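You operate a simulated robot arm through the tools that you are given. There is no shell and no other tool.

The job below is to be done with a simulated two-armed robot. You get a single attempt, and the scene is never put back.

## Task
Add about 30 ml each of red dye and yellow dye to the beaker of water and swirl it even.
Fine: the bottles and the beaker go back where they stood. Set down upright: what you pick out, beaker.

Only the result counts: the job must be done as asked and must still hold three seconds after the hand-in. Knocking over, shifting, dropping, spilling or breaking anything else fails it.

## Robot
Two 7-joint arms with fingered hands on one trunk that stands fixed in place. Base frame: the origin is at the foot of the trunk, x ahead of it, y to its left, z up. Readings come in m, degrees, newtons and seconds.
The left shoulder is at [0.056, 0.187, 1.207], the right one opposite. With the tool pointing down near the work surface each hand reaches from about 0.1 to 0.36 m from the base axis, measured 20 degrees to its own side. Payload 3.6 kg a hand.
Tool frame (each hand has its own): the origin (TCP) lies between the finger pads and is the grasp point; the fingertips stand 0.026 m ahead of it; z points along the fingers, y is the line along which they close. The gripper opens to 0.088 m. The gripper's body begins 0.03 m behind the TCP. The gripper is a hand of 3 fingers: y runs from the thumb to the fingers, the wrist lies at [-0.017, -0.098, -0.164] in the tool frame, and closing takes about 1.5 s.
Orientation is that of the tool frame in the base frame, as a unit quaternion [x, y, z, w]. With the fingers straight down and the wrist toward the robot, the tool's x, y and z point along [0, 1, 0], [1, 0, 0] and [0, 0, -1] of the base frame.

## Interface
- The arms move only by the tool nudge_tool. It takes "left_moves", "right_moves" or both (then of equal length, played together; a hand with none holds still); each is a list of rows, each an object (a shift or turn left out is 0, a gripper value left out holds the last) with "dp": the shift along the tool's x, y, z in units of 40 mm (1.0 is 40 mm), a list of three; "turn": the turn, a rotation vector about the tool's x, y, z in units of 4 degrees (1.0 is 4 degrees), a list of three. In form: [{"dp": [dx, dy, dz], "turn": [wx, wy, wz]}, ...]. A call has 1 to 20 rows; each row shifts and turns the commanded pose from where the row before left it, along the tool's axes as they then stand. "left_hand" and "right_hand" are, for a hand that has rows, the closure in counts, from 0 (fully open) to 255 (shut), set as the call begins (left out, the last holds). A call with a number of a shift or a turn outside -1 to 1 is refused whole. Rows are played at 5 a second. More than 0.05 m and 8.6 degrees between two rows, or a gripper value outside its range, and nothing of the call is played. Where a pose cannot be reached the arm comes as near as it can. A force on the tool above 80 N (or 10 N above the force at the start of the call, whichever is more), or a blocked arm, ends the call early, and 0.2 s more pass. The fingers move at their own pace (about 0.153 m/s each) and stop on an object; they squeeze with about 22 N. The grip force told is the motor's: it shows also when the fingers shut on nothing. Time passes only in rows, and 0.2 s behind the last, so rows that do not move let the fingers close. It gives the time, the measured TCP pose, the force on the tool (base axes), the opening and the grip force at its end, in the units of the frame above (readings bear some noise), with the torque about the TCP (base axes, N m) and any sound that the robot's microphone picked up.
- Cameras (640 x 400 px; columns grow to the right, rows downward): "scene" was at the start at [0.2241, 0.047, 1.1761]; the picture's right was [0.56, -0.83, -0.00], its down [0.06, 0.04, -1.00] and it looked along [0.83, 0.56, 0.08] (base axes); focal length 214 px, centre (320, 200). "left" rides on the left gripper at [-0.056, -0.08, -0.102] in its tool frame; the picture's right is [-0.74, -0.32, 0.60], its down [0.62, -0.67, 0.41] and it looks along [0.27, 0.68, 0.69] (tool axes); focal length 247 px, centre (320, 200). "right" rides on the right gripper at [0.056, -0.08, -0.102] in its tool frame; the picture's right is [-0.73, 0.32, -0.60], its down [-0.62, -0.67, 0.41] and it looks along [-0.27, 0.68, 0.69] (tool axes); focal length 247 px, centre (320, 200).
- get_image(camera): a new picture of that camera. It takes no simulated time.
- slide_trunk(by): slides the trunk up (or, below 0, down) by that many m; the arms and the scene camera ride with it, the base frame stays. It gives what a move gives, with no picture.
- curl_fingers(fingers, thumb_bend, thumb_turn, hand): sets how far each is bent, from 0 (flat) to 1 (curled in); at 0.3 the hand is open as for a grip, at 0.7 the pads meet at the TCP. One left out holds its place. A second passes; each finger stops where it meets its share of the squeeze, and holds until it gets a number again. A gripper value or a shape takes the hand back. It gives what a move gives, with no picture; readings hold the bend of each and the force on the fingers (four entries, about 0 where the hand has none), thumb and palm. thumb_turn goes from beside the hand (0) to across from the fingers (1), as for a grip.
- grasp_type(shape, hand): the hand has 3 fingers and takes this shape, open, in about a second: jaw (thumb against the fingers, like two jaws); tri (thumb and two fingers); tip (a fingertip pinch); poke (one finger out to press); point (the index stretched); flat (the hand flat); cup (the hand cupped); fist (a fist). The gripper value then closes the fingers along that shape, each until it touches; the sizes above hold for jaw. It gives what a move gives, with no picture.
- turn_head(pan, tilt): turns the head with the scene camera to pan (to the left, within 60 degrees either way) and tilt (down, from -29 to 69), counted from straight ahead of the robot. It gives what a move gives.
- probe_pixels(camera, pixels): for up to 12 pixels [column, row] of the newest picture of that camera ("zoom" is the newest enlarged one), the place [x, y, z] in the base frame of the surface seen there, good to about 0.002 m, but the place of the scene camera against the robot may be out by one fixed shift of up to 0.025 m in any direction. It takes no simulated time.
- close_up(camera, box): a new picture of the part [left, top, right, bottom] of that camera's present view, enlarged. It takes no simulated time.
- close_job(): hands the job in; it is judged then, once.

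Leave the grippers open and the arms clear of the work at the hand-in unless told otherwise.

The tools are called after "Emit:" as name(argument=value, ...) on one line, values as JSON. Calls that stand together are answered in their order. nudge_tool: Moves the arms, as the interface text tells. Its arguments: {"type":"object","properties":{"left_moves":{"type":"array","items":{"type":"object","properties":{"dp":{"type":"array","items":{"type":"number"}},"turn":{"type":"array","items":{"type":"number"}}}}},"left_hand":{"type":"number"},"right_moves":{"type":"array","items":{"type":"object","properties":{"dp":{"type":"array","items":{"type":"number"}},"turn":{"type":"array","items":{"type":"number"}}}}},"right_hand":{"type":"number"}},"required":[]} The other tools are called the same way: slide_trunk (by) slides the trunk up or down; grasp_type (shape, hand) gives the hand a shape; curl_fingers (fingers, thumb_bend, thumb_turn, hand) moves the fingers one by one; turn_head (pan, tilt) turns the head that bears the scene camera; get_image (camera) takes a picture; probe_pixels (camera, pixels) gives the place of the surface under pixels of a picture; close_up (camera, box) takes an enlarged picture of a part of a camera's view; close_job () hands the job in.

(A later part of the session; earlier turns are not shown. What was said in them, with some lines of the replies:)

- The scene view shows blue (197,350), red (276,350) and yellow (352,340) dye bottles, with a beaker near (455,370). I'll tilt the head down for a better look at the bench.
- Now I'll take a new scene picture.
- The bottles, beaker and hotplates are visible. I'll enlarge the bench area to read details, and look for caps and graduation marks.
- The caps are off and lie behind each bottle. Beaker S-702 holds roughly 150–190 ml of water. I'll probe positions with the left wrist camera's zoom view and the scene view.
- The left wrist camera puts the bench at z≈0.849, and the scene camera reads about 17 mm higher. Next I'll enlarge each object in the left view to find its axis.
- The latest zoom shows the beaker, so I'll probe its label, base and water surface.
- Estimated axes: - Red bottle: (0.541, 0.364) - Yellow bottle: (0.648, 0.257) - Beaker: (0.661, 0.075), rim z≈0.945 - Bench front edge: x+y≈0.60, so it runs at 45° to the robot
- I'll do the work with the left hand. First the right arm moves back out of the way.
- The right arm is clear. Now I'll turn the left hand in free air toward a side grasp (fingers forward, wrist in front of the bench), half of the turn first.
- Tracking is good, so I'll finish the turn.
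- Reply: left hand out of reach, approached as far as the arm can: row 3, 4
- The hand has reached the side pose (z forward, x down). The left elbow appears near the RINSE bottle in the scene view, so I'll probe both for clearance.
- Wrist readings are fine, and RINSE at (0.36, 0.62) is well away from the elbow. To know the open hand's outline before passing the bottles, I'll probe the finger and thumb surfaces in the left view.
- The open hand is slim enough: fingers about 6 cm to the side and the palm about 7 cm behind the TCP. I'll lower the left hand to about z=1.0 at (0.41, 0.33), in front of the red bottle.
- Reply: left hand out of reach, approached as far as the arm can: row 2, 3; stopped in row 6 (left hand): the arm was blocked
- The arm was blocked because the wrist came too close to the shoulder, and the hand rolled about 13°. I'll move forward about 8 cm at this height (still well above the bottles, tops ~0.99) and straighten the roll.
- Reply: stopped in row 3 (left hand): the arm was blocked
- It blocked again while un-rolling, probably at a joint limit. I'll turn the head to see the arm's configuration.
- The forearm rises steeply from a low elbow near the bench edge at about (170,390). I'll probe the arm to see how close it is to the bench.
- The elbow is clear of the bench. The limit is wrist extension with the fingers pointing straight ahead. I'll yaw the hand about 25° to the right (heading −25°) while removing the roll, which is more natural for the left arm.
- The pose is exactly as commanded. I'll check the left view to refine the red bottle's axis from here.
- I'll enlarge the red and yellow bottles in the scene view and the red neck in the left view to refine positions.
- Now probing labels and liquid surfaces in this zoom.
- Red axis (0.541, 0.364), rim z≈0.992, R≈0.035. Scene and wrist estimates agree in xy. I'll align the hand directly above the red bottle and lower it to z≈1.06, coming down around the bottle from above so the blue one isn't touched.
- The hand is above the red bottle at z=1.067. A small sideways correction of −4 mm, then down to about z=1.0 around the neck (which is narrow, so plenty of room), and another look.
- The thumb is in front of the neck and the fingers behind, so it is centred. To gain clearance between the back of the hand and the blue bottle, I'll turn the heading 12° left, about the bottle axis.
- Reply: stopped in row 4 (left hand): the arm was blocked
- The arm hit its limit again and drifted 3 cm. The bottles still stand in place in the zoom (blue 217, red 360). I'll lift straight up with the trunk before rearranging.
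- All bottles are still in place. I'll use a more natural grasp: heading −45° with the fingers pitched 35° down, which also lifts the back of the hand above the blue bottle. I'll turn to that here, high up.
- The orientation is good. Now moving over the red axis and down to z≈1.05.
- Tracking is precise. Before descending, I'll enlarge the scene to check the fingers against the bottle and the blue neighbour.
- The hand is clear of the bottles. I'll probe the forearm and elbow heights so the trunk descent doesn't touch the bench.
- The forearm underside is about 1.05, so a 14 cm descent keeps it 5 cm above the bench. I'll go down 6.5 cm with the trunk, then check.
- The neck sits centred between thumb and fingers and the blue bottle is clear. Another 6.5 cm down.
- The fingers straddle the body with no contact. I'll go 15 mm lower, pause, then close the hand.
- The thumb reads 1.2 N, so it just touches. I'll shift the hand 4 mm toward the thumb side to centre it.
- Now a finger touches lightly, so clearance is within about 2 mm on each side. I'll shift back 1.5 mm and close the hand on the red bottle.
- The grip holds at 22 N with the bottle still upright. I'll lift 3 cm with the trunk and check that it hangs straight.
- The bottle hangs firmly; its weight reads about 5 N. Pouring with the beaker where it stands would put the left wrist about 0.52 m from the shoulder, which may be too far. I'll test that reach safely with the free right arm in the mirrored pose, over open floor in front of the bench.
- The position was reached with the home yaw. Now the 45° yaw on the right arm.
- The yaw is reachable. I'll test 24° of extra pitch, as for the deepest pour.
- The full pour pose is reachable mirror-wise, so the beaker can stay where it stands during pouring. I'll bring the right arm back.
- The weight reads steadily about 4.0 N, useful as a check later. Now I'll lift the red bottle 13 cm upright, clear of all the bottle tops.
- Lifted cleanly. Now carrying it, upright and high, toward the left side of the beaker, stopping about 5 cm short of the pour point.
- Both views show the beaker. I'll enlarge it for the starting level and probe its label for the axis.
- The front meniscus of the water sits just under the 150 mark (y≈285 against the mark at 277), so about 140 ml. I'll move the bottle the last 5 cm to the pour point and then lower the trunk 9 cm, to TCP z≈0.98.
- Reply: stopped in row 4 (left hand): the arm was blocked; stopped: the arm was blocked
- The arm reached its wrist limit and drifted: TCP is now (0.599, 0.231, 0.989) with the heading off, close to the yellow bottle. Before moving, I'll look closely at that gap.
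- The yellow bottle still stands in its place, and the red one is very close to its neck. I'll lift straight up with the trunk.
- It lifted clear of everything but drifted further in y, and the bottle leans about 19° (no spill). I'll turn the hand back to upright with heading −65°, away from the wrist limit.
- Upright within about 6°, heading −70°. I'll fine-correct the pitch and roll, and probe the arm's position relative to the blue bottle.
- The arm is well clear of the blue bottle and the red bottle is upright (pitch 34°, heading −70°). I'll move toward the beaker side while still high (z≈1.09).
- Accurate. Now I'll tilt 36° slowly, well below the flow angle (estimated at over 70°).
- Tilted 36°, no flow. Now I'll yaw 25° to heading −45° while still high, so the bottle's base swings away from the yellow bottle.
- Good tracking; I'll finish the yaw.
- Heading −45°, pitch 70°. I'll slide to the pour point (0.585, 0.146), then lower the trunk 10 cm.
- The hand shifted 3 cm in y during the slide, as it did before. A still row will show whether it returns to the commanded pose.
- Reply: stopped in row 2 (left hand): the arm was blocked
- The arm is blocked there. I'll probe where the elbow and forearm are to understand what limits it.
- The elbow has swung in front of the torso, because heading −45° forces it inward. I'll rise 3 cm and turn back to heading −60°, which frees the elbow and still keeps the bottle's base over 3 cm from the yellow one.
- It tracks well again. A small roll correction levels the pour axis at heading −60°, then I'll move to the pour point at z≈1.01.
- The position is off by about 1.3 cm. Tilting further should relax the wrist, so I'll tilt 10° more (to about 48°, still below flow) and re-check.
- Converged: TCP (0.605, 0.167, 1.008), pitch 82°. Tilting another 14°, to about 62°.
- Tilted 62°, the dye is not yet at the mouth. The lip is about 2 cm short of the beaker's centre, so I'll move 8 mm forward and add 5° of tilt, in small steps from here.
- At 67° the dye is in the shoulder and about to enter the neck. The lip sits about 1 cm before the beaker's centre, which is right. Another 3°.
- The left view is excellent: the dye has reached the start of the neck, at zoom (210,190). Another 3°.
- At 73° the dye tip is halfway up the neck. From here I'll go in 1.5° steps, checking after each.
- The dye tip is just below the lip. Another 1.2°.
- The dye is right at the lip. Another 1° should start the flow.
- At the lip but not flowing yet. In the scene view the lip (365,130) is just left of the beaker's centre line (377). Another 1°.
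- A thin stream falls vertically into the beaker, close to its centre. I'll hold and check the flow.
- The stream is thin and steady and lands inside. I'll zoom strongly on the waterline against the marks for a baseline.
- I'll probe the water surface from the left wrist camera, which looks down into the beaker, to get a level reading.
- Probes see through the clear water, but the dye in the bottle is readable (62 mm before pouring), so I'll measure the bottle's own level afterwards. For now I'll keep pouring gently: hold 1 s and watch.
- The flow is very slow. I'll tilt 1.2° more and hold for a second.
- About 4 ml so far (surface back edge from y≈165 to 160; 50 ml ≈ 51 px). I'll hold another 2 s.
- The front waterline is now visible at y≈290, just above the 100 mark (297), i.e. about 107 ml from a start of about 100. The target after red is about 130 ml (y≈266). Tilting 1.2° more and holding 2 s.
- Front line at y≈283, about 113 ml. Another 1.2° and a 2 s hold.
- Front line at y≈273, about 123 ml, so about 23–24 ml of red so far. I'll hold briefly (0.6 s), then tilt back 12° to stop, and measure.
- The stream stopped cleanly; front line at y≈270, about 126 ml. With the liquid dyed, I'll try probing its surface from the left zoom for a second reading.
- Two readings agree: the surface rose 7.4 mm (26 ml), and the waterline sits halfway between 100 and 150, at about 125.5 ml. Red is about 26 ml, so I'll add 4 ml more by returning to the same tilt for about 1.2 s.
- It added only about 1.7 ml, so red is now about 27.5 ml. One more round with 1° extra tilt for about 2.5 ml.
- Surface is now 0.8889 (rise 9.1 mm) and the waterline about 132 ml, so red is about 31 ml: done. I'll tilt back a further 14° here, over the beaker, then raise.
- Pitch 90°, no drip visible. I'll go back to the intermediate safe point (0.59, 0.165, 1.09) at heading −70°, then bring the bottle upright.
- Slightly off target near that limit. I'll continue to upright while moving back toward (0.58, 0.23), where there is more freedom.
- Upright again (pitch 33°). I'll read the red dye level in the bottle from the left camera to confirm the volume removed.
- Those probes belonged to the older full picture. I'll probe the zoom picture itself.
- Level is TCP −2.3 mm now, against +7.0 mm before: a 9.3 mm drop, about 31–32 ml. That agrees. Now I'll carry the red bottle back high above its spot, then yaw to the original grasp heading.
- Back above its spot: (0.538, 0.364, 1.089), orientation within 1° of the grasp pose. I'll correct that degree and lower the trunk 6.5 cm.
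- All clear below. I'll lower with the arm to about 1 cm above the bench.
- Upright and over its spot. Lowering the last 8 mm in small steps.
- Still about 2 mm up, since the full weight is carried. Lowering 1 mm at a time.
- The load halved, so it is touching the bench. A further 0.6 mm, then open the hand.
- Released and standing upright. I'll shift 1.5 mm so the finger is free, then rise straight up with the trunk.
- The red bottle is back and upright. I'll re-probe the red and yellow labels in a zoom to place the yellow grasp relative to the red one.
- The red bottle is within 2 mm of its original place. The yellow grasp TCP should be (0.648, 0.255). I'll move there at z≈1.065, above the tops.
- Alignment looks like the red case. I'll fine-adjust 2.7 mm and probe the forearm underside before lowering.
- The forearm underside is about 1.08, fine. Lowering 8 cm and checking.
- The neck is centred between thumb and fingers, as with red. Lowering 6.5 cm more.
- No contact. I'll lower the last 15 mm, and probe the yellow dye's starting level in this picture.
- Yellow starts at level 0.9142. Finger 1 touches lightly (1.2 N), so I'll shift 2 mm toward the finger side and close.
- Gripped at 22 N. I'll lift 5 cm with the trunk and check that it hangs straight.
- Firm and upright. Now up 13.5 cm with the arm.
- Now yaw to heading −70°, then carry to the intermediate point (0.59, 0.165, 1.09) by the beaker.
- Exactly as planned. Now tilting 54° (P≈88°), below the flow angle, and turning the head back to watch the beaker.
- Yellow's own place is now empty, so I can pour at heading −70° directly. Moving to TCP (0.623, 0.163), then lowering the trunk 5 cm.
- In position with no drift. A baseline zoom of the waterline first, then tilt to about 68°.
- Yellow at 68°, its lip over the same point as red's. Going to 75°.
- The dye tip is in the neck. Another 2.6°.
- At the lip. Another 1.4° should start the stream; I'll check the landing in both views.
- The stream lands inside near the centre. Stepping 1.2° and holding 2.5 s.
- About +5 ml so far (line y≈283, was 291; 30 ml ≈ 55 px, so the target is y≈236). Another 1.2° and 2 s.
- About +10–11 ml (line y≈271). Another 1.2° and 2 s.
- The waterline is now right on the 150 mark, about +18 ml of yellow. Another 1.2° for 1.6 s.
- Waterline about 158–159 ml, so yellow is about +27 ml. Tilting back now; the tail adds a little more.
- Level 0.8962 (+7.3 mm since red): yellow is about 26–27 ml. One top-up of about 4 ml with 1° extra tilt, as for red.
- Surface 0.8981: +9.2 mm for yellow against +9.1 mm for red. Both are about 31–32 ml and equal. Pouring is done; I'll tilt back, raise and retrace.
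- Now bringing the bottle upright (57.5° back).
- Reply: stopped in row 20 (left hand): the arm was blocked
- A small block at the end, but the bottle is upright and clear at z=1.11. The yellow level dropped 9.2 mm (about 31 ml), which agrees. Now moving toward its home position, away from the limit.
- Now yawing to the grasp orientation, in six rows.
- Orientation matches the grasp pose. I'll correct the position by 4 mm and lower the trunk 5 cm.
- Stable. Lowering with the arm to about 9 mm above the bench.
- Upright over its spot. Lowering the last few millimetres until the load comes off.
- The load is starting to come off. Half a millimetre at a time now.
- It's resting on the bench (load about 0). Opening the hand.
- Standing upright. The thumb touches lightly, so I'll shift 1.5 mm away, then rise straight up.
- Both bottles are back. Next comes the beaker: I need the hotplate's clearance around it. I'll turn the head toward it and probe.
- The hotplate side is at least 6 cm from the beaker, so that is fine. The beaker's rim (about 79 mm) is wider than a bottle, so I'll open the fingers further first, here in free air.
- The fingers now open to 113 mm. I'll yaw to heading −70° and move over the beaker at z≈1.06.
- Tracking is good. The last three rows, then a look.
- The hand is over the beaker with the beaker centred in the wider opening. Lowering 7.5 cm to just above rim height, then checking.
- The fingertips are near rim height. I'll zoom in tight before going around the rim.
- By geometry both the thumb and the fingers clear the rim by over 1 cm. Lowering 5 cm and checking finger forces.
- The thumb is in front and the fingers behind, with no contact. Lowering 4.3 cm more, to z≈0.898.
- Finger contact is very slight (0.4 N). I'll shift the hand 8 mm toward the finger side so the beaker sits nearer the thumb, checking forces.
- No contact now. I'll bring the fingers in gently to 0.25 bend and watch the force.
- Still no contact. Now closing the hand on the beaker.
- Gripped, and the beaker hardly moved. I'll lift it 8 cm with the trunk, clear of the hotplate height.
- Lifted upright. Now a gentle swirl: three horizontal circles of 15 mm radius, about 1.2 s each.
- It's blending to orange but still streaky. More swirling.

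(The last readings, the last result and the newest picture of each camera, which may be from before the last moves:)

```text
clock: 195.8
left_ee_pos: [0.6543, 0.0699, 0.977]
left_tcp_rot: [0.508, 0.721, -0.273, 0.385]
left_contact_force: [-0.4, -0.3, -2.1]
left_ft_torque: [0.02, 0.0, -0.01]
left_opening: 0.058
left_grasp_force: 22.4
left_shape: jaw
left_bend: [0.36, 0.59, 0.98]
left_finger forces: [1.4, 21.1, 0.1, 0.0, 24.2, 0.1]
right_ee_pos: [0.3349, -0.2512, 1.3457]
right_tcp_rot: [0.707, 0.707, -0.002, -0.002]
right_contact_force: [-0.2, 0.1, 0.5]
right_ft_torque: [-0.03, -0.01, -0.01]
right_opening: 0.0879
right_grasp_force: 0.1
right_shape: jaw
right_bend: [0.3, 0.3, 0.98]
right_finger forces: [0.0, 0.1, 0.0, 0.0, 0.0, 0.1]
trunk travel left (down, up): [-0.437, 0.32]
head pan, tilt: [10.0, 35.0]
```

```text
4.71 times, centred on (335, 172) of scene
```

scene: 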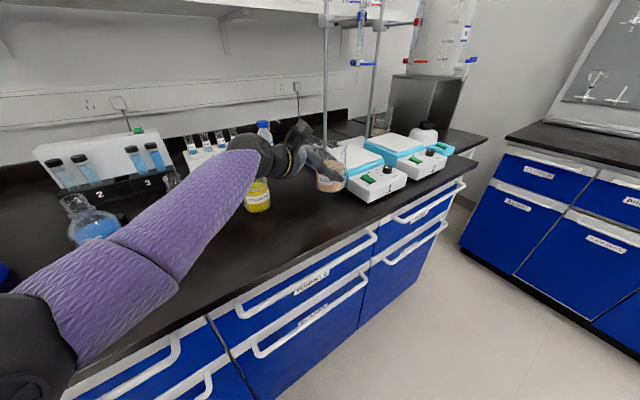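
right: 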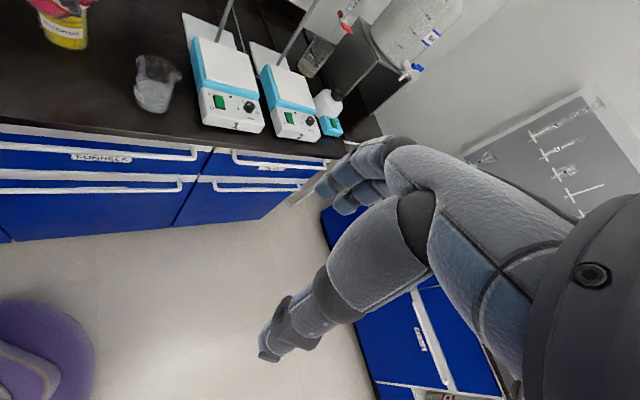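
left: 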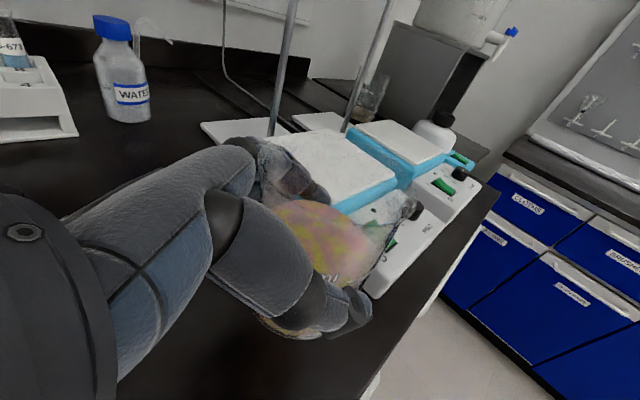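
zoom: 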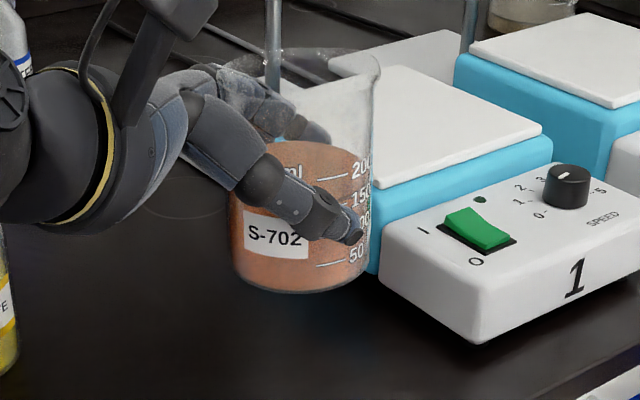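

It now looks evenly orange. Two more rounds to be sure.

Emit:
nudge_tool(left_moves=[{"dp": [-0.209, 0, 0.311]}, {"dp": [0.105, 0.325, -0.156]}, {"dp": [0.209, 0, -0.311]}, {"dp": [0.105, -0.325, -0.156]}, {"dp": [-0.105, -0.325, 0.156]}, {"dp": [-0.209, 0, 0.311]}, {"dp": [-0.105, 0.325, 0.156]}, {"dp": [0.105, 0.325, -0.156]}, {"dp": [0.209, 0, -0.311]}, {"dp": [0.105, -0.325, -0.156]}, {"dp": [-0.105, -0.325, 0.156]}, {"dp": [-0.209, 0, 0.311]}, {"dp": [-0.105, 0.325, 0.156]}, {"dp": [0.105, 0.325, -0.156]}, {"dp": [0.209, 0, -0.311]}, {"dp": [0.105, -0.325, -0.156]}, {"dp": [-0.105, -0.325, 0.156]}, {"dp": [-0.209, 0, 0.311]}, {"dp": [-0.105, 0.325, 0.156]}, {"dp": [0.209, 0, -0.311]}])

Emit:
nudge_tool(left_moves=[{"dp": [-0.209, 0, 0.311]}, {"dp": [0.105, 0.325, -0.156]}, {"dp": [0.209, 0, -0.311]}, {"dp": [0.105, -0.325, -0.156]}, {"dp": [-0.105, -0.325, 0.156]}, {"dp": [-0.209, 0, 0.311]}, {"dp": [-0.105, 0.325, 0.156]}, {"dp": [0.105, 0.325, -0.156]}, {"dp": [0.209, 0, -0.311]}, {"dp": [0.105, -0.325, -0.156]}, {"dp": [-0.105, -0.325, 0.156]}, {"dp": [-0.209, 0, 0.311]}, {"dp": [-0.105, 0.325, 0.156]}, {"dp": [0.105, 0.325, -0.156]}, {"dp": [0.209, 0, -0.311]}, {"dp": [0.105, -0.325, -0.156]}, {"dp": [-0.105, -0.325, 0.156]}, {"dp": [-0.209, 0, 0.311]}, {"dp": [-0.105, 0.325, 0.156]}, {"dp": [0.209, 0, -0.311]}])

Emit:
nudge_tool(left_moves=[{}, {}, {}, {}])

Emit:
close_up(camera="scene", box=[295, 130, 375, 215])

```text
clock: 200.1
left_ee_pos: [0.6549, 0.0715, 0.978]
left_tcp_rot: [0.508, 0.721, -0.274, 0.384]
left_contact_force: [-0.5, -0.1, -3.2]
left_ft_torque: [0.01, 0.03, 0.0]
left_opening: 0.0577
left_grasp_force: 22.0
left_shape: jaw
left_bend: [0.36, 0.59, 0.98]
left_finger forces: [1.6, 21.1, 0.1, 0.0, 24.1, 0.1]
right_ee_pos: [0.3361, -0.2497, 1.3459]
right_tcp_rot: [0.706, 0.708, -0.002, -0.002]
right_contact_force: [0.7, -0.1, -0.7]
right_ft_torque: [-0.04, 0.01, -0.02]
right_opening: 0.0877
right_grasp_force: 0.1
right_shape: jaw
right_bend: [0.3, 0.3, 0.98]
right_finger forces: [0.1, 0.0, 0.0, 0.1, 0.1, 0.1]
trunk travel left (down, up): [-0.437, 0.32]
head pan, tilt: [10.0, 35.0]
```

```text
clock: 204.2
left_ee_pos: [0.6537, 0.0715, 0.977]
left_tcp_rot: [0.508, 0.721, -0.273, 0.385]
left_contact_force: [0.1, 0.2, -2.5]
left_ft_torque: [0.01, 0.0, 0.02]
left_opening: 0.0576
left_grasp_force: 22.4
left_shape: jaw
left_bend: [0.36, 0.59, 0.98]
left_finger forces: [1.6, 20.9, 0.0, 0.0, 24.2, 0.1]
right_ee_pos: [0.3348, -0.2511, 1.3465]
right_tcp_rot: [0.706, 0.708, -0.002, -0.002]
right_contact_force: [-0.9, 0.0, 0.6]
right_ft_torque: [0.0, -0.03, -0.02]
right_opening: 0.0879
right_grasp_force: 0.0
right_shape: jaw
right_bend: [0.3, 0.3, 0.98]
right_finger forces: [0.0, 0.0, 0.1, 0.0, 0.1, 0.0]
trunk travel left (down, up): [-0.437, 0.32]
head pan, tilt: [10.0, 35.0]
```

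```text
clock: 205.2
left_ee_pos: [0.6541, 0.0702, 0.9772]
left_tcp_rot: [0.508, 0.721, -0.273, 0.384]
left_contact_force: [-0.7, -1.0, -2.7]
left_ft_torque: [0.03, 0.0, 0.0]
left_opening: 0.0575
left_grasp_force: 22.1
left_shape: jaw
left_bend: [0.36, 0.59, 0.98]
left_finger forces: [1.6, 20.9, 0.1, 0.0, 24.1, 0.0]
right_ee_pos: [0.3354, -0.2526, 1.3454]
right_tcp_rot: [0.708, 0.707, -0.002, -0.002]
right_contact_force: [0.9, 0.0, -0.7]
right_ft_torque: [-0.01, 0.0, 0.05]
right_opening: 0.0876
right_grasp_force: 0.1
right_shape: jaw
right_bend: [0.3, 0.3, 0.98]
right_finger forces: [0.1, 0.0, 0.0, 0.0, 0.0, 0.0]
trunk travel left (down, up): [-0.437, 0.32]
head pan, tilt: [10.0, 35.0]
```

```text
4.71 times, centred on (335, 172) of scene
```

zoom: 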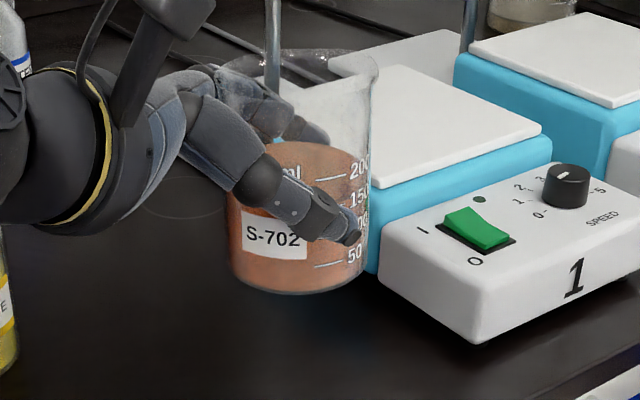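

Even orange throughout. Now setting the beaker back on its spot: down 7.2 cm with the trunk, then fine steps.

Emit:
slide_trunk(by=-0.072)

Emit:
close_up(camera="scene", box=[295, 105, 375, 195])

```text
clock: 206.3
left_ee_pos: [0.6533, 0.0712, 0.9058]
left_tcp_rot: [0.507, 0.721, -0.273, 0.385]
left_contact_force: [0.1, -0.7, -2.6]
left_ft_torque: [0.02, -0.01, 0.0]
left_opening: 0.0575
left_grasp_force: 21.7
left_shape: jaw
left_bend: [0.36, 0.59, 0.98]
left_finger forces: [1.6, 20.7, 0.0, 0.0, 24.0, 0.0]
right_ee_pos: [0.3338, -0.2507, 1.2744]
right_tcp_rot: [0.707, 0.707, -0.002, -0.001]
right_contact_force: [-0.1, 0.5, -0.2]
right_ft_torque: [0.0, -0.02, 0.02]
right_opening: 0.088
right_grasp_force: 0.1
right_shape: jaw
right_bend: [0.3, 0.3, 0.98]
right_finger forces: [0.0, 0.1, 0.1, 0.0, 0.0, 0.0]
trunk travel left (down, up): [-0.365, 0.392]
head pan, tilt: [10.0, 35.0]
```

```text
4.44 times, centred on (335, 150) of scene
```

zoom: 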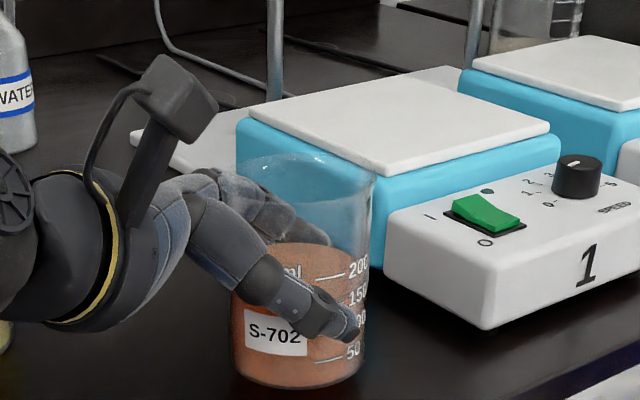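

The beaker sits a few mm lower in the grip than before, so I'll feel for contact: 3 mm down.

Emit:
nudge_tool(left_moves=[{"dp": [0.031, 0, 0.021]}, {"dp": [0.031, 0, 0.021]}, {}])

Emit:
nudge_tool(left_moves=[{"dp": [0.021, 0, 0.014]}, {}])

```text
clock: 207.2
left_ee_pos: [0.6547, 0.0691, 0.9017]
left_tcp_rot: [0.508, 0.721, -0.274, 0.384]
left_contact_force: [0.7, 0.4, -2.1]
left_ft_torque: [0.02, -0.01, 0.05]
left_opening: 0.0577
left_grasp_force: 22.3
left_shape: jaw
left_bend: [0.36, 0.59, 0.98]
left_finger forces: [1.5, 20.8, 0.0, 0.0, 24.1, 0.0]
right_ee_pos: [0.3356, -0.2515, 1.2747]
right_tcp_rot: [0.707, 0.707, -0.002, -0.002]
right_contact_force: [1.2, 0.2, -0.1]
right_ft_torque: [0.04, -0.02, -0.01]
right_opening: 0.088
right_grasp_force: 0.1
right_shape: jaw
right_bend: [0.3, 0.3, 0.98]
right_finger forces: [0.1, 0.0, 0.1, 0.0, 0.0, 0.0]
trunk travel left (down, up): [-0.365, 0.392]
head pan, tilt: [10.0, 35.0]
```

```text
clock: 207.8
left_ee_pos: [0.6544, 0.0695, 0.8999]
left_tcp_rot: [0.507, 0.721, -0.274, 0.384]
left_contact_force: [-0.2, -0.3, -4.1]
left_ft_torque: [0.0, -0.02, 0.0]
left_opening: 0.0577
left_grasp_force: 21.7
left_shape: jaw
left_bend: [0.36, 0.59, 0.98]
left_finger forces: [1.7, 20.7, 0.0, 0.1, 23.9, 0.0]
right_ee_pos: [0.3345, -0.252, 1.2736]
right_tcp_rot: [0.707, 0.707, -0.002, -0.002]
right_contact_force: [-0.2, -0.3, 0.0]
right_ft_torque: [0.0, 0.0, -0.03]
right_opening: 0.0879
right_grasp_force: 0.0
right_shape: jaw
right_bend: [0.3, 0.3, 0.98]
right_finger forces: [0.0, 0.0, 0.1, 0.0, 0.0, 0.0]
trunk travel left (down, up): [-0.365, 0.392]
head pan, tilt: [10.0, 35.0]
```

Not touching yet (still loaded). Continuing 1 mm at a time.

Emit:
nudge_tool(left_moves=[{"dp": [0.021, 0, 0.014]}, {}])

Emit:
nudge_tool(left_moves=[{"dp": [0.021, 0, 0.014]}, {}])

```text
clock: 208.3
left_ee_pos: [0.6541, 0.0705, 0.8999]
left_tcp_rot: [0.507, 0.721, -0.273, 0.385]
left_contact_force: [-0.3, 0.8, -2.9]
left_ft_torque: [-0.01, -0.02, 0.0]
left_opening: 0.0575
left_grasp_force: 22.0
left_shape: jaw
left_bend: [0.36, 0.59, 0.98]
left_finger forces: [1.5, 20.8, 0.0, 0.1, 23.9, 0.1]
right_ee_pos: [0.3351, -0.252, 1.2747]
right_tcp_rot: [0.707, 0.707, -0.002, -0.002]
right_contact_force: [0.1, -0.2, 0.5]
right_ft_torque: [-0.01, -0.01, -0.01]
right_opening: 0.0879
right_grasp_force: 0.1
right_shape: jaw
right_bend: [0.3, 0.3, 0.98]
right_finger forces: [0.0, 0.1, 0.0, 0.0, 0.0, 0.0]
trunk travel left (down, up): [-0.365, 0.392]
head pan, tilt: [10.0, 35.0]
```

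```text
clock: 208.9
left_ee_pos: [0.6538, 0.0698, 0.8984]
left_tcp_rot: [0.507, 0.721, -0.273, 0.385]
left_contact_force: [0.2, -0.4, -3.0]
left_ft_torque: [0.01, 0.0, 0.0]
left_opening: 0.0577
left_grasp_force: 22.1
left_shape: jaw
left_bend: [0.36, 0.59, 0.98]
left_finger forces: [1.6, 20.8, 0.1, 0.0, 24.1, 0.0]
right_ee_pos: [0.3357, -0.2509, 1.2733]
right_tcp_rot: [0.707, 0.707, -0.003, -0.002]
right_contact_force: [-0.9, 0.5, 0.1]
right_ft_torque: [-0.03, 0.0, -0.01]
right_opening: 0.0878
right_grasp_force: 0.1
right_shape: jaw
right_bend: [0.3, 0.3, 0.98]
right_finger forces: [0.1, 0.0, 0.0, 0.0, 0.0, 0.0]
trunk travel left (down, up): [-0.365, 0.392]
head pan, tilt: [10.0, 35.0]
```

Emit:
nudge_tool(left_moves=[{"dp": [0.015, 0, 0.01]}, {}])

Emit:
nudge_tool(left_moves=[{"dp": [0.015, 0, 0.01]}, {}])

```text
clock: 209.6
left_ee_pos: [0.6533, 0.0701, 0.8993]
left_tcp_rot: [0.508, 0.721, -0.273, 0.384]
left_contact_force: [0.1, -0.4, -1.9]
left_ft_torque: [0.05, 0.0, 0.01]
left_opening: 0.0576
left_grasp_force: 21.5
left_shape: jaw
left_bend: [0.36, 0.59, 0.98]
left_finger forces: [1.6, 20.8, 0.0, 0.0, 24.3, 0.0]
right_ee_pos: [0.3356, -0.2527, 1.2741]
right_tcp_rot: [0.707, 0.707, -0.002, -0.001]
right_contact_force: [-0.3, -0.3, -0.5]
right_ft_torque: [0.0, 0.02, 0.01]
right_opening: 0.0878
right_grasp_force: 0.1
right_shape: jaw
right_bend: [0.3, 0.3, 0.98]
right_finger forces: [0.0, 0.1, 0.0, 0.1, 0.1, 0.0]
trunk travel left (down, up): [-0.365, 0.392]
head pan, tilt: [10.0, 35.0]
```

```text
clock: 210.2
left_ee_pos: [0.6543, 0.0702, 0.8967]
left_tcp_rot: [0.508, 0.721, -0.273, 0.385]
left_contact_force: [0.3, 0.5, -0.6]
left_ft_torque: [0.06, -0.05, 0.07]
left_opening: 0.0578
left_grasp_force: 21.7
left_shape: jaw
left_bend: [0.36, 0.59, 0.98]
left_finger forces: [1.6, 21.1, 0.1, 0.0, 24.2, 0.0]
right_ee_pos: [0.3352, -0.2513, 1.2741]
right_tcp_rot: [0.707, 0.707, -0.002, -0.001]
right_contact_force: [-0.4, 0.7, -0.1]
right_ft_torque: [0.01, 0.02, -0.01]
right_opening: 0.0877
right_grasp_force: 0.1
right_shape: jaw
right_bend: [0.3, 0.3, 0.98]
right_finger forces: [0.0, 0.0, 0.1, 0.1, 0.1, 0.0]
trunk travel left (down, up): [-0.365, 0.392]
head pan, tilt: [10.0, 35.0]
```

The load is nearly gone, so it's touching. A last 0.4 mm, then a look before releasing.

Emit:
nudge_tool(left_moves=[{"dp": [0.009, 0, 0.006]}, {}])

Emit:
close_up(camera="scene", box=[295, 105, 375, 195])

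```text
clock: 210.8
left_ee_pos: [0.6556, 0.0683, 0.8986]
left_tcp_rot: [0.508, 0.721, -0.273, 0.386]
left_contact_force: [-0.6, -1.0, 2.8]
left_ft_torque: [0.07, -0.12, 0.0]
left_opening: 0.0577
left_grasp_force: 21.4
left_shape: jaw
left_bend: [0.36, 0.59, 0.98]
left_finger forces: [1.7, 21.0, 0.0, 0.1, 24.7, 0.0]
right_ee_pos: [0.3353, -0.2518, 1.2755]
right_tcp_rot: [0.707, 0.707, -0.002, -0.002]
right_contact_force: [0.5, 0.4, -0.5]
right_ft_torque: [0.03, -0.02, 0.03]
right_opening: 0.0878
right_grasp_force: 0.0
right_shape: jaw
right_bend: [0.3, 0.3, 0.98]
right_finger forces: [0.1, 0.0, 0.1, 0.1, 0.0, 0.0]
trunk travel left (down, up): [-0.365, 0.392]
head pan, tilt: [10.0, 35.0]
```

```text
4.44 times, centred on (335, 150) of scene
```

zoom: 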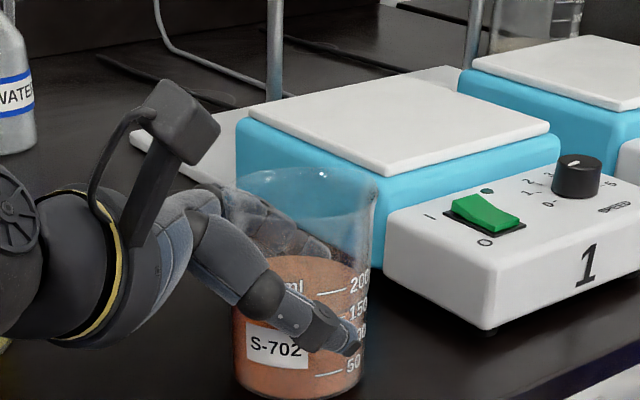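

Firmly on the bench (+2.8 N) and upright. Releasing.

Emit:
nudge_tool(left_moves=[{}, {}, {}, {}, {}, {}, {}, {}], left_hand=0)

Emit:
close_up(camera="scene", box=[295, 105, 375, 195])

```text
clock: 212.6
left_ee_pos: [0.654, 0.0697, 0.8967]
left_tcp_rot: [0.507, 0.721, -0.273, 0.385]
left_contact_force: [0.6, 1.1, 0.3]
left_ft_torque: [-0.03, -0.03, 0.0]
left_opening: 0.0876
left_grasp_force: 0.0
left_shape: jaw
left_bend: [0.3, 0.3, 0.98]
left_finger forces: [0.1, 0.1, 0.1, 0.1, 0.1, 0.1]
right_ee_pos: [0.3353, -0.2516, 1.2754]
right_tcp_rot: [0.707, 0.707, -0.002, -0.002]
right_contact_force: [-0.6, 0.5, -0.1]
right_ft_torque: [0.0, 0.0, 0.02]
right_opening: 0.0881
right_grasp_force: 0.1
right_shape: jaw
right_bend: [0.3, 0.3, 0.98]
right_finger forces: [0.1, 0.1, 0.0, 0.1, 0.0, 0.1]
trunk travel left (down, up): [-0.365, 0.392]
head pan, tilt: [10.0, 35.0]
```

```text
4.44 times, centred on (335, 150) of scene
```

zoom: 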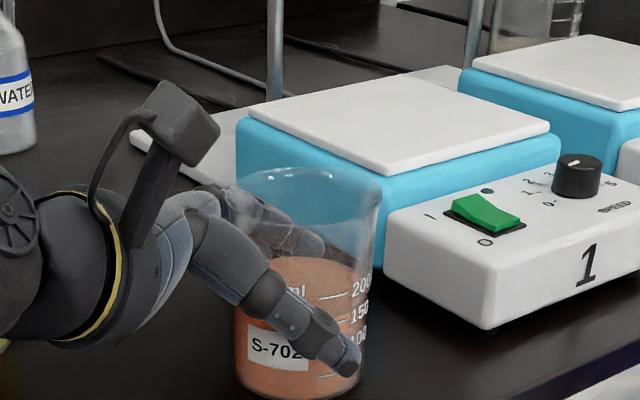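

Free. I'll open the fingers wide again, shift back 8 mm to centre around the rim, and rise.

Emit:
curl_fingers(hand="left", fingers=0.12)

Emit:
nudge_tool(left_moves=[{"dp": [0, -0.09, 0]}, {"dp": [0, -0.06, 0]}, {}])

```text
clock: 213.6
left_ee_pos: [0.6547, 0.07, 0.8976]
left_tcp_rot: [0.508, 0.721, -0.273, 0.385]
left_contact_force: [-0.1, -0.6, -0.1]
left_ft_torque: [0.04, 0.01, -0.02]
left_opening: 0.1127
left_grasp_force: 0.3
left_shape: fingers
left_bend: [0.12, 0.3, 0.98]
left_finger forces: [0.0, 0.0, 0.1, 0.0, 0.0, 0.1]
right_ee_pos: [0.3351, -0.2519, 1.2741]
right_tcp_rot: [0.707, 0.707, -0.001, -0.002]
right_contact_force: [0.2, 0.9, 0.0]
right_ft_torque: [0.01, 0.02, -0.06]
right_opening: 0.0879
right_grasp_force: 0.0
right_shape: jaw
right_bend: [0.3, 0.3, 0.98]
right_finger forces: [0.1, 0.0, 0.0, 0.0, 0.0, 0.0]
trunk travel left (down, up): [-0.365, 0.392]
head pan, tilt: [10.0, 35.0]
```

```text
clock: 214.3
left_ee_pos: [0.6486, 0.0674, 0.8969]
left_tcp_rot: [0.507, 0.721, -0.273, 0.384]
left_contact_force: [1.3, -0.2, 0.4]
left_ft_torque: [-0.04, 0.0, -0.02]
left_opening: 0.1127
left_grasp_force: 0.1
left_shape: fingers
left_bend: [0.12, 0.3, 0.98]
left_finger forces: [0.0, 0.0, 0.1, 0.0, 0.1, 0.0]
right_ee_pos: [0.3349, -0.252, 1.2749]
right_tcp_rot: [0.707, 0.707, -0.002, -0.002]
right_contact_force: [-0.6, 0.3, -0.1]
right_ft_torque: [-0.01, 0.0, 0.02]
right_opening: 0.088
right_grasp_force: 0.1
right_shape: jaw
right_bend: [0.3, 0.3, 0.98]
right_finger forces: [0.0, 0.0, 0.1, 0.0, 0.1, 0.1]
trunk travel left (down, up): [-0.365, 0.392]
head pan, tilt: [10.0, 35.0]
```

No contact. Raising straight up 16 cm with the trunk.

Emit:
slide_trunk(by=0.16)

Emit:
get_image(camera="scene")

Emit:
close_up(camera="scene", box=[240, 100, 480, 260])

```text
clock: 216.2
left_ee_pos: [0.6478, 0.0683, 1.0567]
left_tcp_rot: [0.507, 0.721, -0.274, 0.385]
left_contact_force: [-1.2, -0.8, 0.3]
left_ft_torque: [-0.02, -0.02, -0.01]
left_opening: 0.1125
left_grasp_force: 0.0
left_shape: fingers
left_bend: [0.12, 0.3, 0.98]
left_finger forces: [0.0, 0.1, 0.0, 0.0, 0.0, 0.1]
right_ee_pos: [0.3355, -0.2521, 1.4335]
right_tcp_rot: [0.707, 0.707, -0.001, -0.003]
right_contact_force: [-0.6, 0.2, 0.6]
right_ft_torque: [-0.01, -0.01, 0.02]
right_opening: 0.0878
right_grasp_force: 0.2
right_shape: jaw
right_bend: [0.3, 0.3, 0.98]
right_finger forces: [0.0, 0.0, 0.0, 0.0, 0.0, 0.1]
trunk travel left (down, up): [-0.525, 0.232]
head pan, tilt: [10.0, 35.0]
```

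```text
taken
```

scene: 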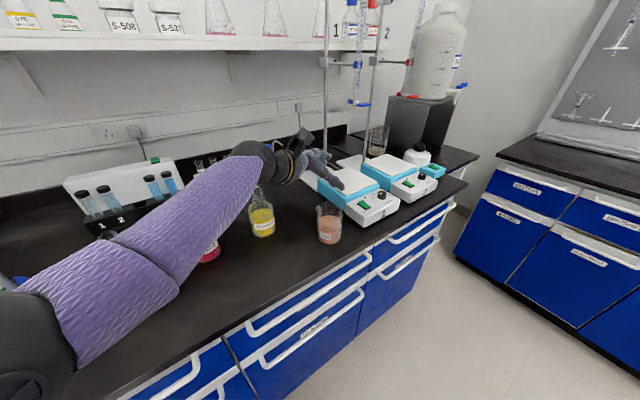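

```text
2.50 times, centred on (360, 180) of scene
```

zoom: 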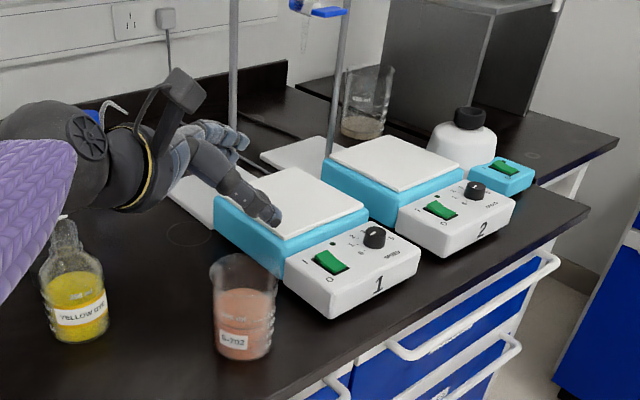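

The beaker stands upright, but compared with the earlier identical view it sits about 7 px (zoom) to the right, roughly 7 mm off its mark. I'll move the arm clear and compare precisely with the starting view.

Emit:
nudge_tool(left_moves=[{"dp": [-0.145, -0.265, -0.695]}, {"dp": [-0.145, -0.265, -0.695]}, {"dp": [-0.145, -0.265, -0.695]}, {"dp": [-0.145, -0.265, -0.695]}, {"dp": [-0.145, -0.265, -0.695]}, {"dp": [-0.145, -0.265, -0.695]}, {"dp": [-0.145, -0.265, -0.695]}, {"dp": [-0.145, -0.265, -0.695]}, {"dp": [-0.145, -0.265, -0.695]}, {"dp": [-0.145, -0.265, -0.695]}, {}])

Emit:
get_image(camera="scene")

```text
clock: 218.6
left_ee_pos: [0.4832, 0.2203, 1.2617]
left_tcp_rot: [0.508, 0.72, -0.273, 0.385]
left_contact_force: [-0.7, -0.3, -0.1]
left_ft_torque: [0.02, -0.01, 0.0]
left_opening: 0.1127
left_grasp_force: 0.0
left_shape: fingers
left_bend: [0.12, 0.3, 0.98]
left_finger forces: [0.0, 0.1, 0.1, 0.0, 0.1, 0.1]
right_ee_pos: [0.3346, -0.2511, 1.4349]
right_tcp_rot: [0.707, 0.707, -0.002, -0.001]
right_contact_force: [1.0, 0.0, -0.3]
right_ft_torque: [-0.01, -0.01, 0.02]
right_opening: 0.0879
right_grasp_force: 0.2
right_shape: jaw
right_bend: [0.3, 0.3, 0.98]
right_finger forces: [0.0, 0.1, 0.0, 0.0, 0.1, 0.0]
trunk travel left (down, up): [-0.525, 0.232]
head pan, tilt: [10.0, 35.0]
```

```text
taken
```

scene: 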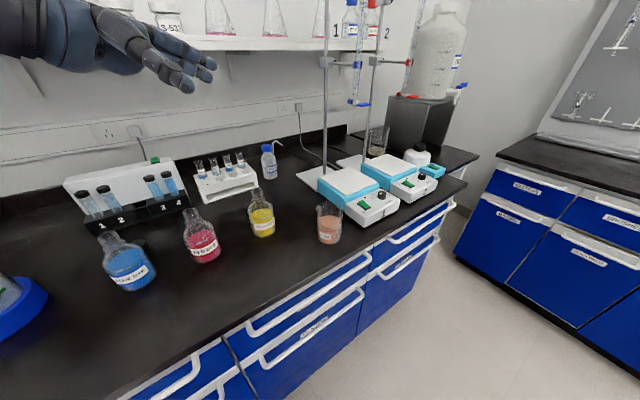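

Everything stands. Now the trunk back to its starting height and the head to pan 25 / tilt 30, for a like-for-like comparison with the first picture.

Emit:
slide_trunk(by=-0.175)

Emit:
turn_head(pan=25, tilt=30)

Emit:
get_image(camera="scene")

Emit:
close_up(camera="scene", box=[280, 120, 440, 230])

```text
clock: 220.5
left_ee_pos: [0.4826, 0.221, 1.0849]
left_tcp_rot: [0.508, 0.721, -0.273, 0.384]
left_contact_force: [0.6, 0.2, -1.1]
left_ft_torque: [0.03, -0.03, 0.02]
left_opening: 0.1127
left_grasp_force: 0.1
left_shape: fingers
left_bend: [0.12, 0.3, 0.98]
left_finger forces: [0.0, 0.0, 0.0, 0.0, 0.0, 0.0]
right_ee_pos: [0.3352, -0.2518, 1.2592]
right_tcp_rot: [0.707, 0.707, -0.002, -0.001]
right_contact_force: [-0.1, -1.0, -0.8]
right_ft_torque: [0.0, -0.02, 0.0]
right_opening: 0.0877
right_grasp_force: 0.1
right_shape: jaw
right_bend: [0.3, 0.3, 0.98]
right_finger forces: [0.0, 0.0, 0.1, 0.0, 0.0, 0.0]
trunk travel left (down, up): [-0.35, 0.407]
head pan, tilt: [10.0, 35.0]
```

```text
clock: 221.3
left_ee_pos: [0.4828, 0.2204, 1.0856]
left_tcp_rot: [0.508, 0.721, -0.273, 0.385]
left_contact_force: [0.1, 0.3, 0.0]
left_ft_torque: [0.02, 0.01, -0.02]
left_opening: 0.1126
left_grasp_force: 0.0
left_shape: fingers
left_bend: [0.12, 0.3, 0.98]
left_finger forces: [0.0, 0.0, 0.0, 0.0, 0.0, 0.1]
right_ee_pos: [0.3349, -0.2514, 1.2592]
right_tcp_rot: [0.708, 0.707, -0.002, -0.002]
right_contact_force: [-0.7, 0.2, 0.2]
right_ft_torque: [-0.01, -0.02, -0.03]
right_opening: 0.0877
right_grasp_force: 0.0
right_shape: jaw
right_bend: [0.3, 0.3, 0.98]
right_finger forces: [0.1, 0.0, 0.0, 0.0, 0.1, 0.0]
trunk travel left (down, up): [-0.35, 0.407]
head pan, tilt: [25.0, 30.0]
```

```text
taken
```

scene: 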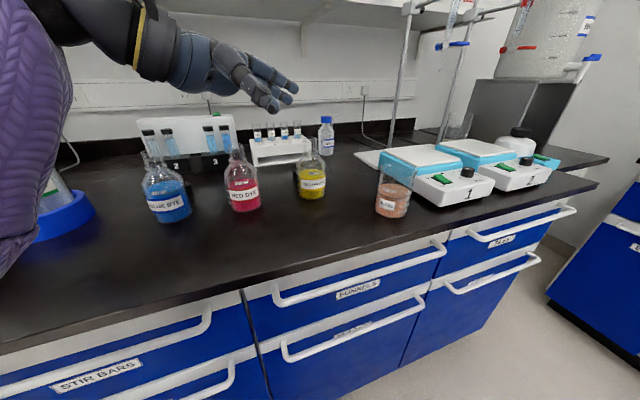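

```text
3.64 times, centred on (360, 175) of scene
```

zoom: 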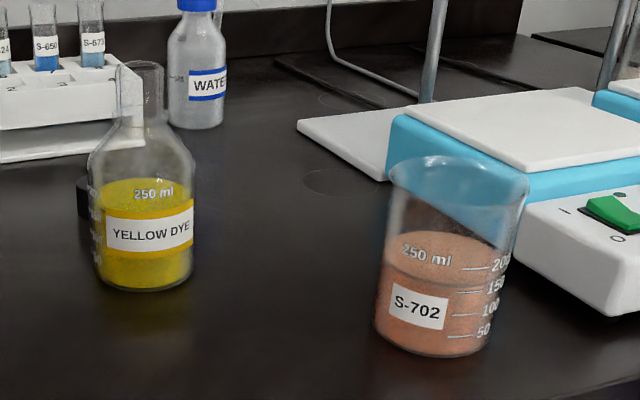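

Compared with the first picture, the bottles match. The beaker is within about 9 mm of its original spot, well inside a sensible placement, upright, and evenly orange, with no drops on the bench. I won't disturb it again. Now the left hand back to its open jaw shape, and up and away from the work.

Emit:
slide_trunk(by=0.15)

Emit:
nudge_tool(left_moves=[{"dp": [0, -0.1, -0.3]}, {"dp": [0, -0.1, -0.3]}, {"dp": [0, -0.1, -0.3]}, {}, {}, {}], left_hand=0)

Emit:
get_image(camera="scene")

Emit:
close_up(camera="scene", box=[120, 130, 440, 300])

```text
clock: 223.1
left_ee_pos: [0.4829, 0.2197, 1.2342]
left_tcp_rot: [0.507, 0.721, -0.274, 0.384]
left_contact_force: [-0.5, -0.2, -0.4]
left_ft_torque: [-0.01, -0.01, -0.03]
left_opening: 0.1125
left_grasp_force: 0.1
left_shape: fingers
left_bend: [0.12, 0.3, 0.98]
left_finger forces: [0.0, 0.1, 0.0, 0.0, 0.1, 0.0]
right_ee_pos: [0.3358, -0.2527, 1.4084]
right_tcp_rot: [0.707, 0.708, -0.003, -0.002]
right_contact_force: [0.6, -0.6, 0.4]
right_ft_torque: [0.0, -0.02, -0.03]
right_opening: 0.0878
right_grasp_force: 0.0
right_shape: jaw
right_bend: [0.3, 0.3, 0.98]
right_finger forces: [0.0, 0.0, 0.0, 0.1, 0.0, 0.1]
trunk travel left (down, up): [-0.5, 0.257]
head pan, tilt: [25.0, 30.0]
```

```text
clock: 224.5
left_ee_pos: [0.4616, 0.244, 1.2548]
left_tcp_rot: [0.508, 0.721, -0.273, 0.384]
left_contact_force: [0.1, -0.9, -0.1]
left_ft_torque: [0.0, 0.0, -0.01]
left_opening: 0.0877
left_grasp_force: 0.0
left_shape: jaw
left_bend: [0.3, 0.3, 0.98]
left_finger forces: [0.1, 0.0, 0.0, 0.1, 0.0, 0.1]
right_ee_pos: [0.335, -0.2509, 1.4089]
right_tcp_rot: [0.707, 0.707, -0.002, -0.002]
right_contact_force: [1.1, -0.3, 0.7]
right_ft_torque: [0.03, 0.0, -0.03]
right_opening: 0.0877
right_grasp_force: 0.1
right_shape: jaw
right_bend: [0.3, 0.3, 0.98]
right_finger forces: [0.0, 0.0, 0.1, 0.0, 0.0, 0.0]
trunk travel left (down, up): [-0.5, 0.257]
head pan, tilt: [25.0, 30.0]
```

```text
taken
```

scene: 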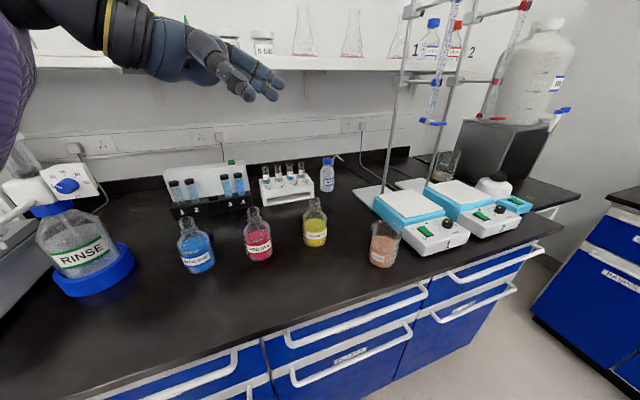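

```text
2.00 times, centred on (280, 215) of scene
```

zoom: 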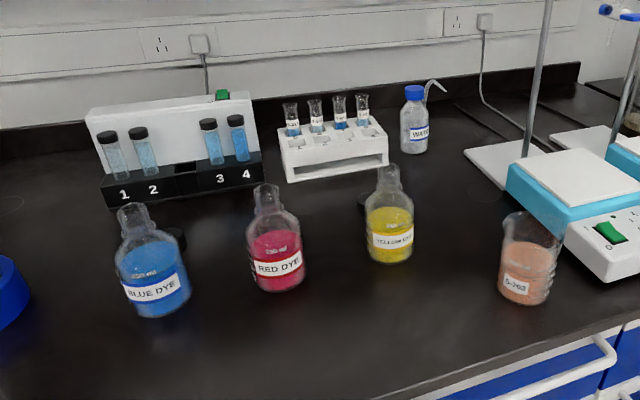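

Everything is in order: the blue, red and yellow bottles stand upright in their places, the beaker is evenly orange on its spot, nothing is spilled, and both hands are open and clear. Handing in.

Emit:
close_job()

```text
The job is handed in.
```

I added about 31–32 ml each of red and yellow dye to the beaker and swirled it to an even orange. The job is handed in.

| | Beaker level rise | Bottle level drop |
|---|---|---|
| **Red** | 9.1 mm (about 32 ml) | 9.3 mm (about 32 ml) |
| **Yellow** | 9.2 mm (about 33 ml) | 9.2 mm (about 31 ml) |

- **Bottles:** Both dye bottles are back upright; red measured within about 2 mm of where it stood, and yellow matches the starting picture.
- **Beaker:** It is upright but about 9 mm off its original spot, because it slipped slightly in the grip during the swirl. I left it there rather than risk gripping it again.
- **Spills:** I saw no drops on the bench, and nothing was knocked over.
- **Near miss:** While I was carrying the red bottle the arm hit a joint limit, and the bottle came almost against the yellow one. The yellow bottle stayed in place.

Both hands are open and clear of the work.
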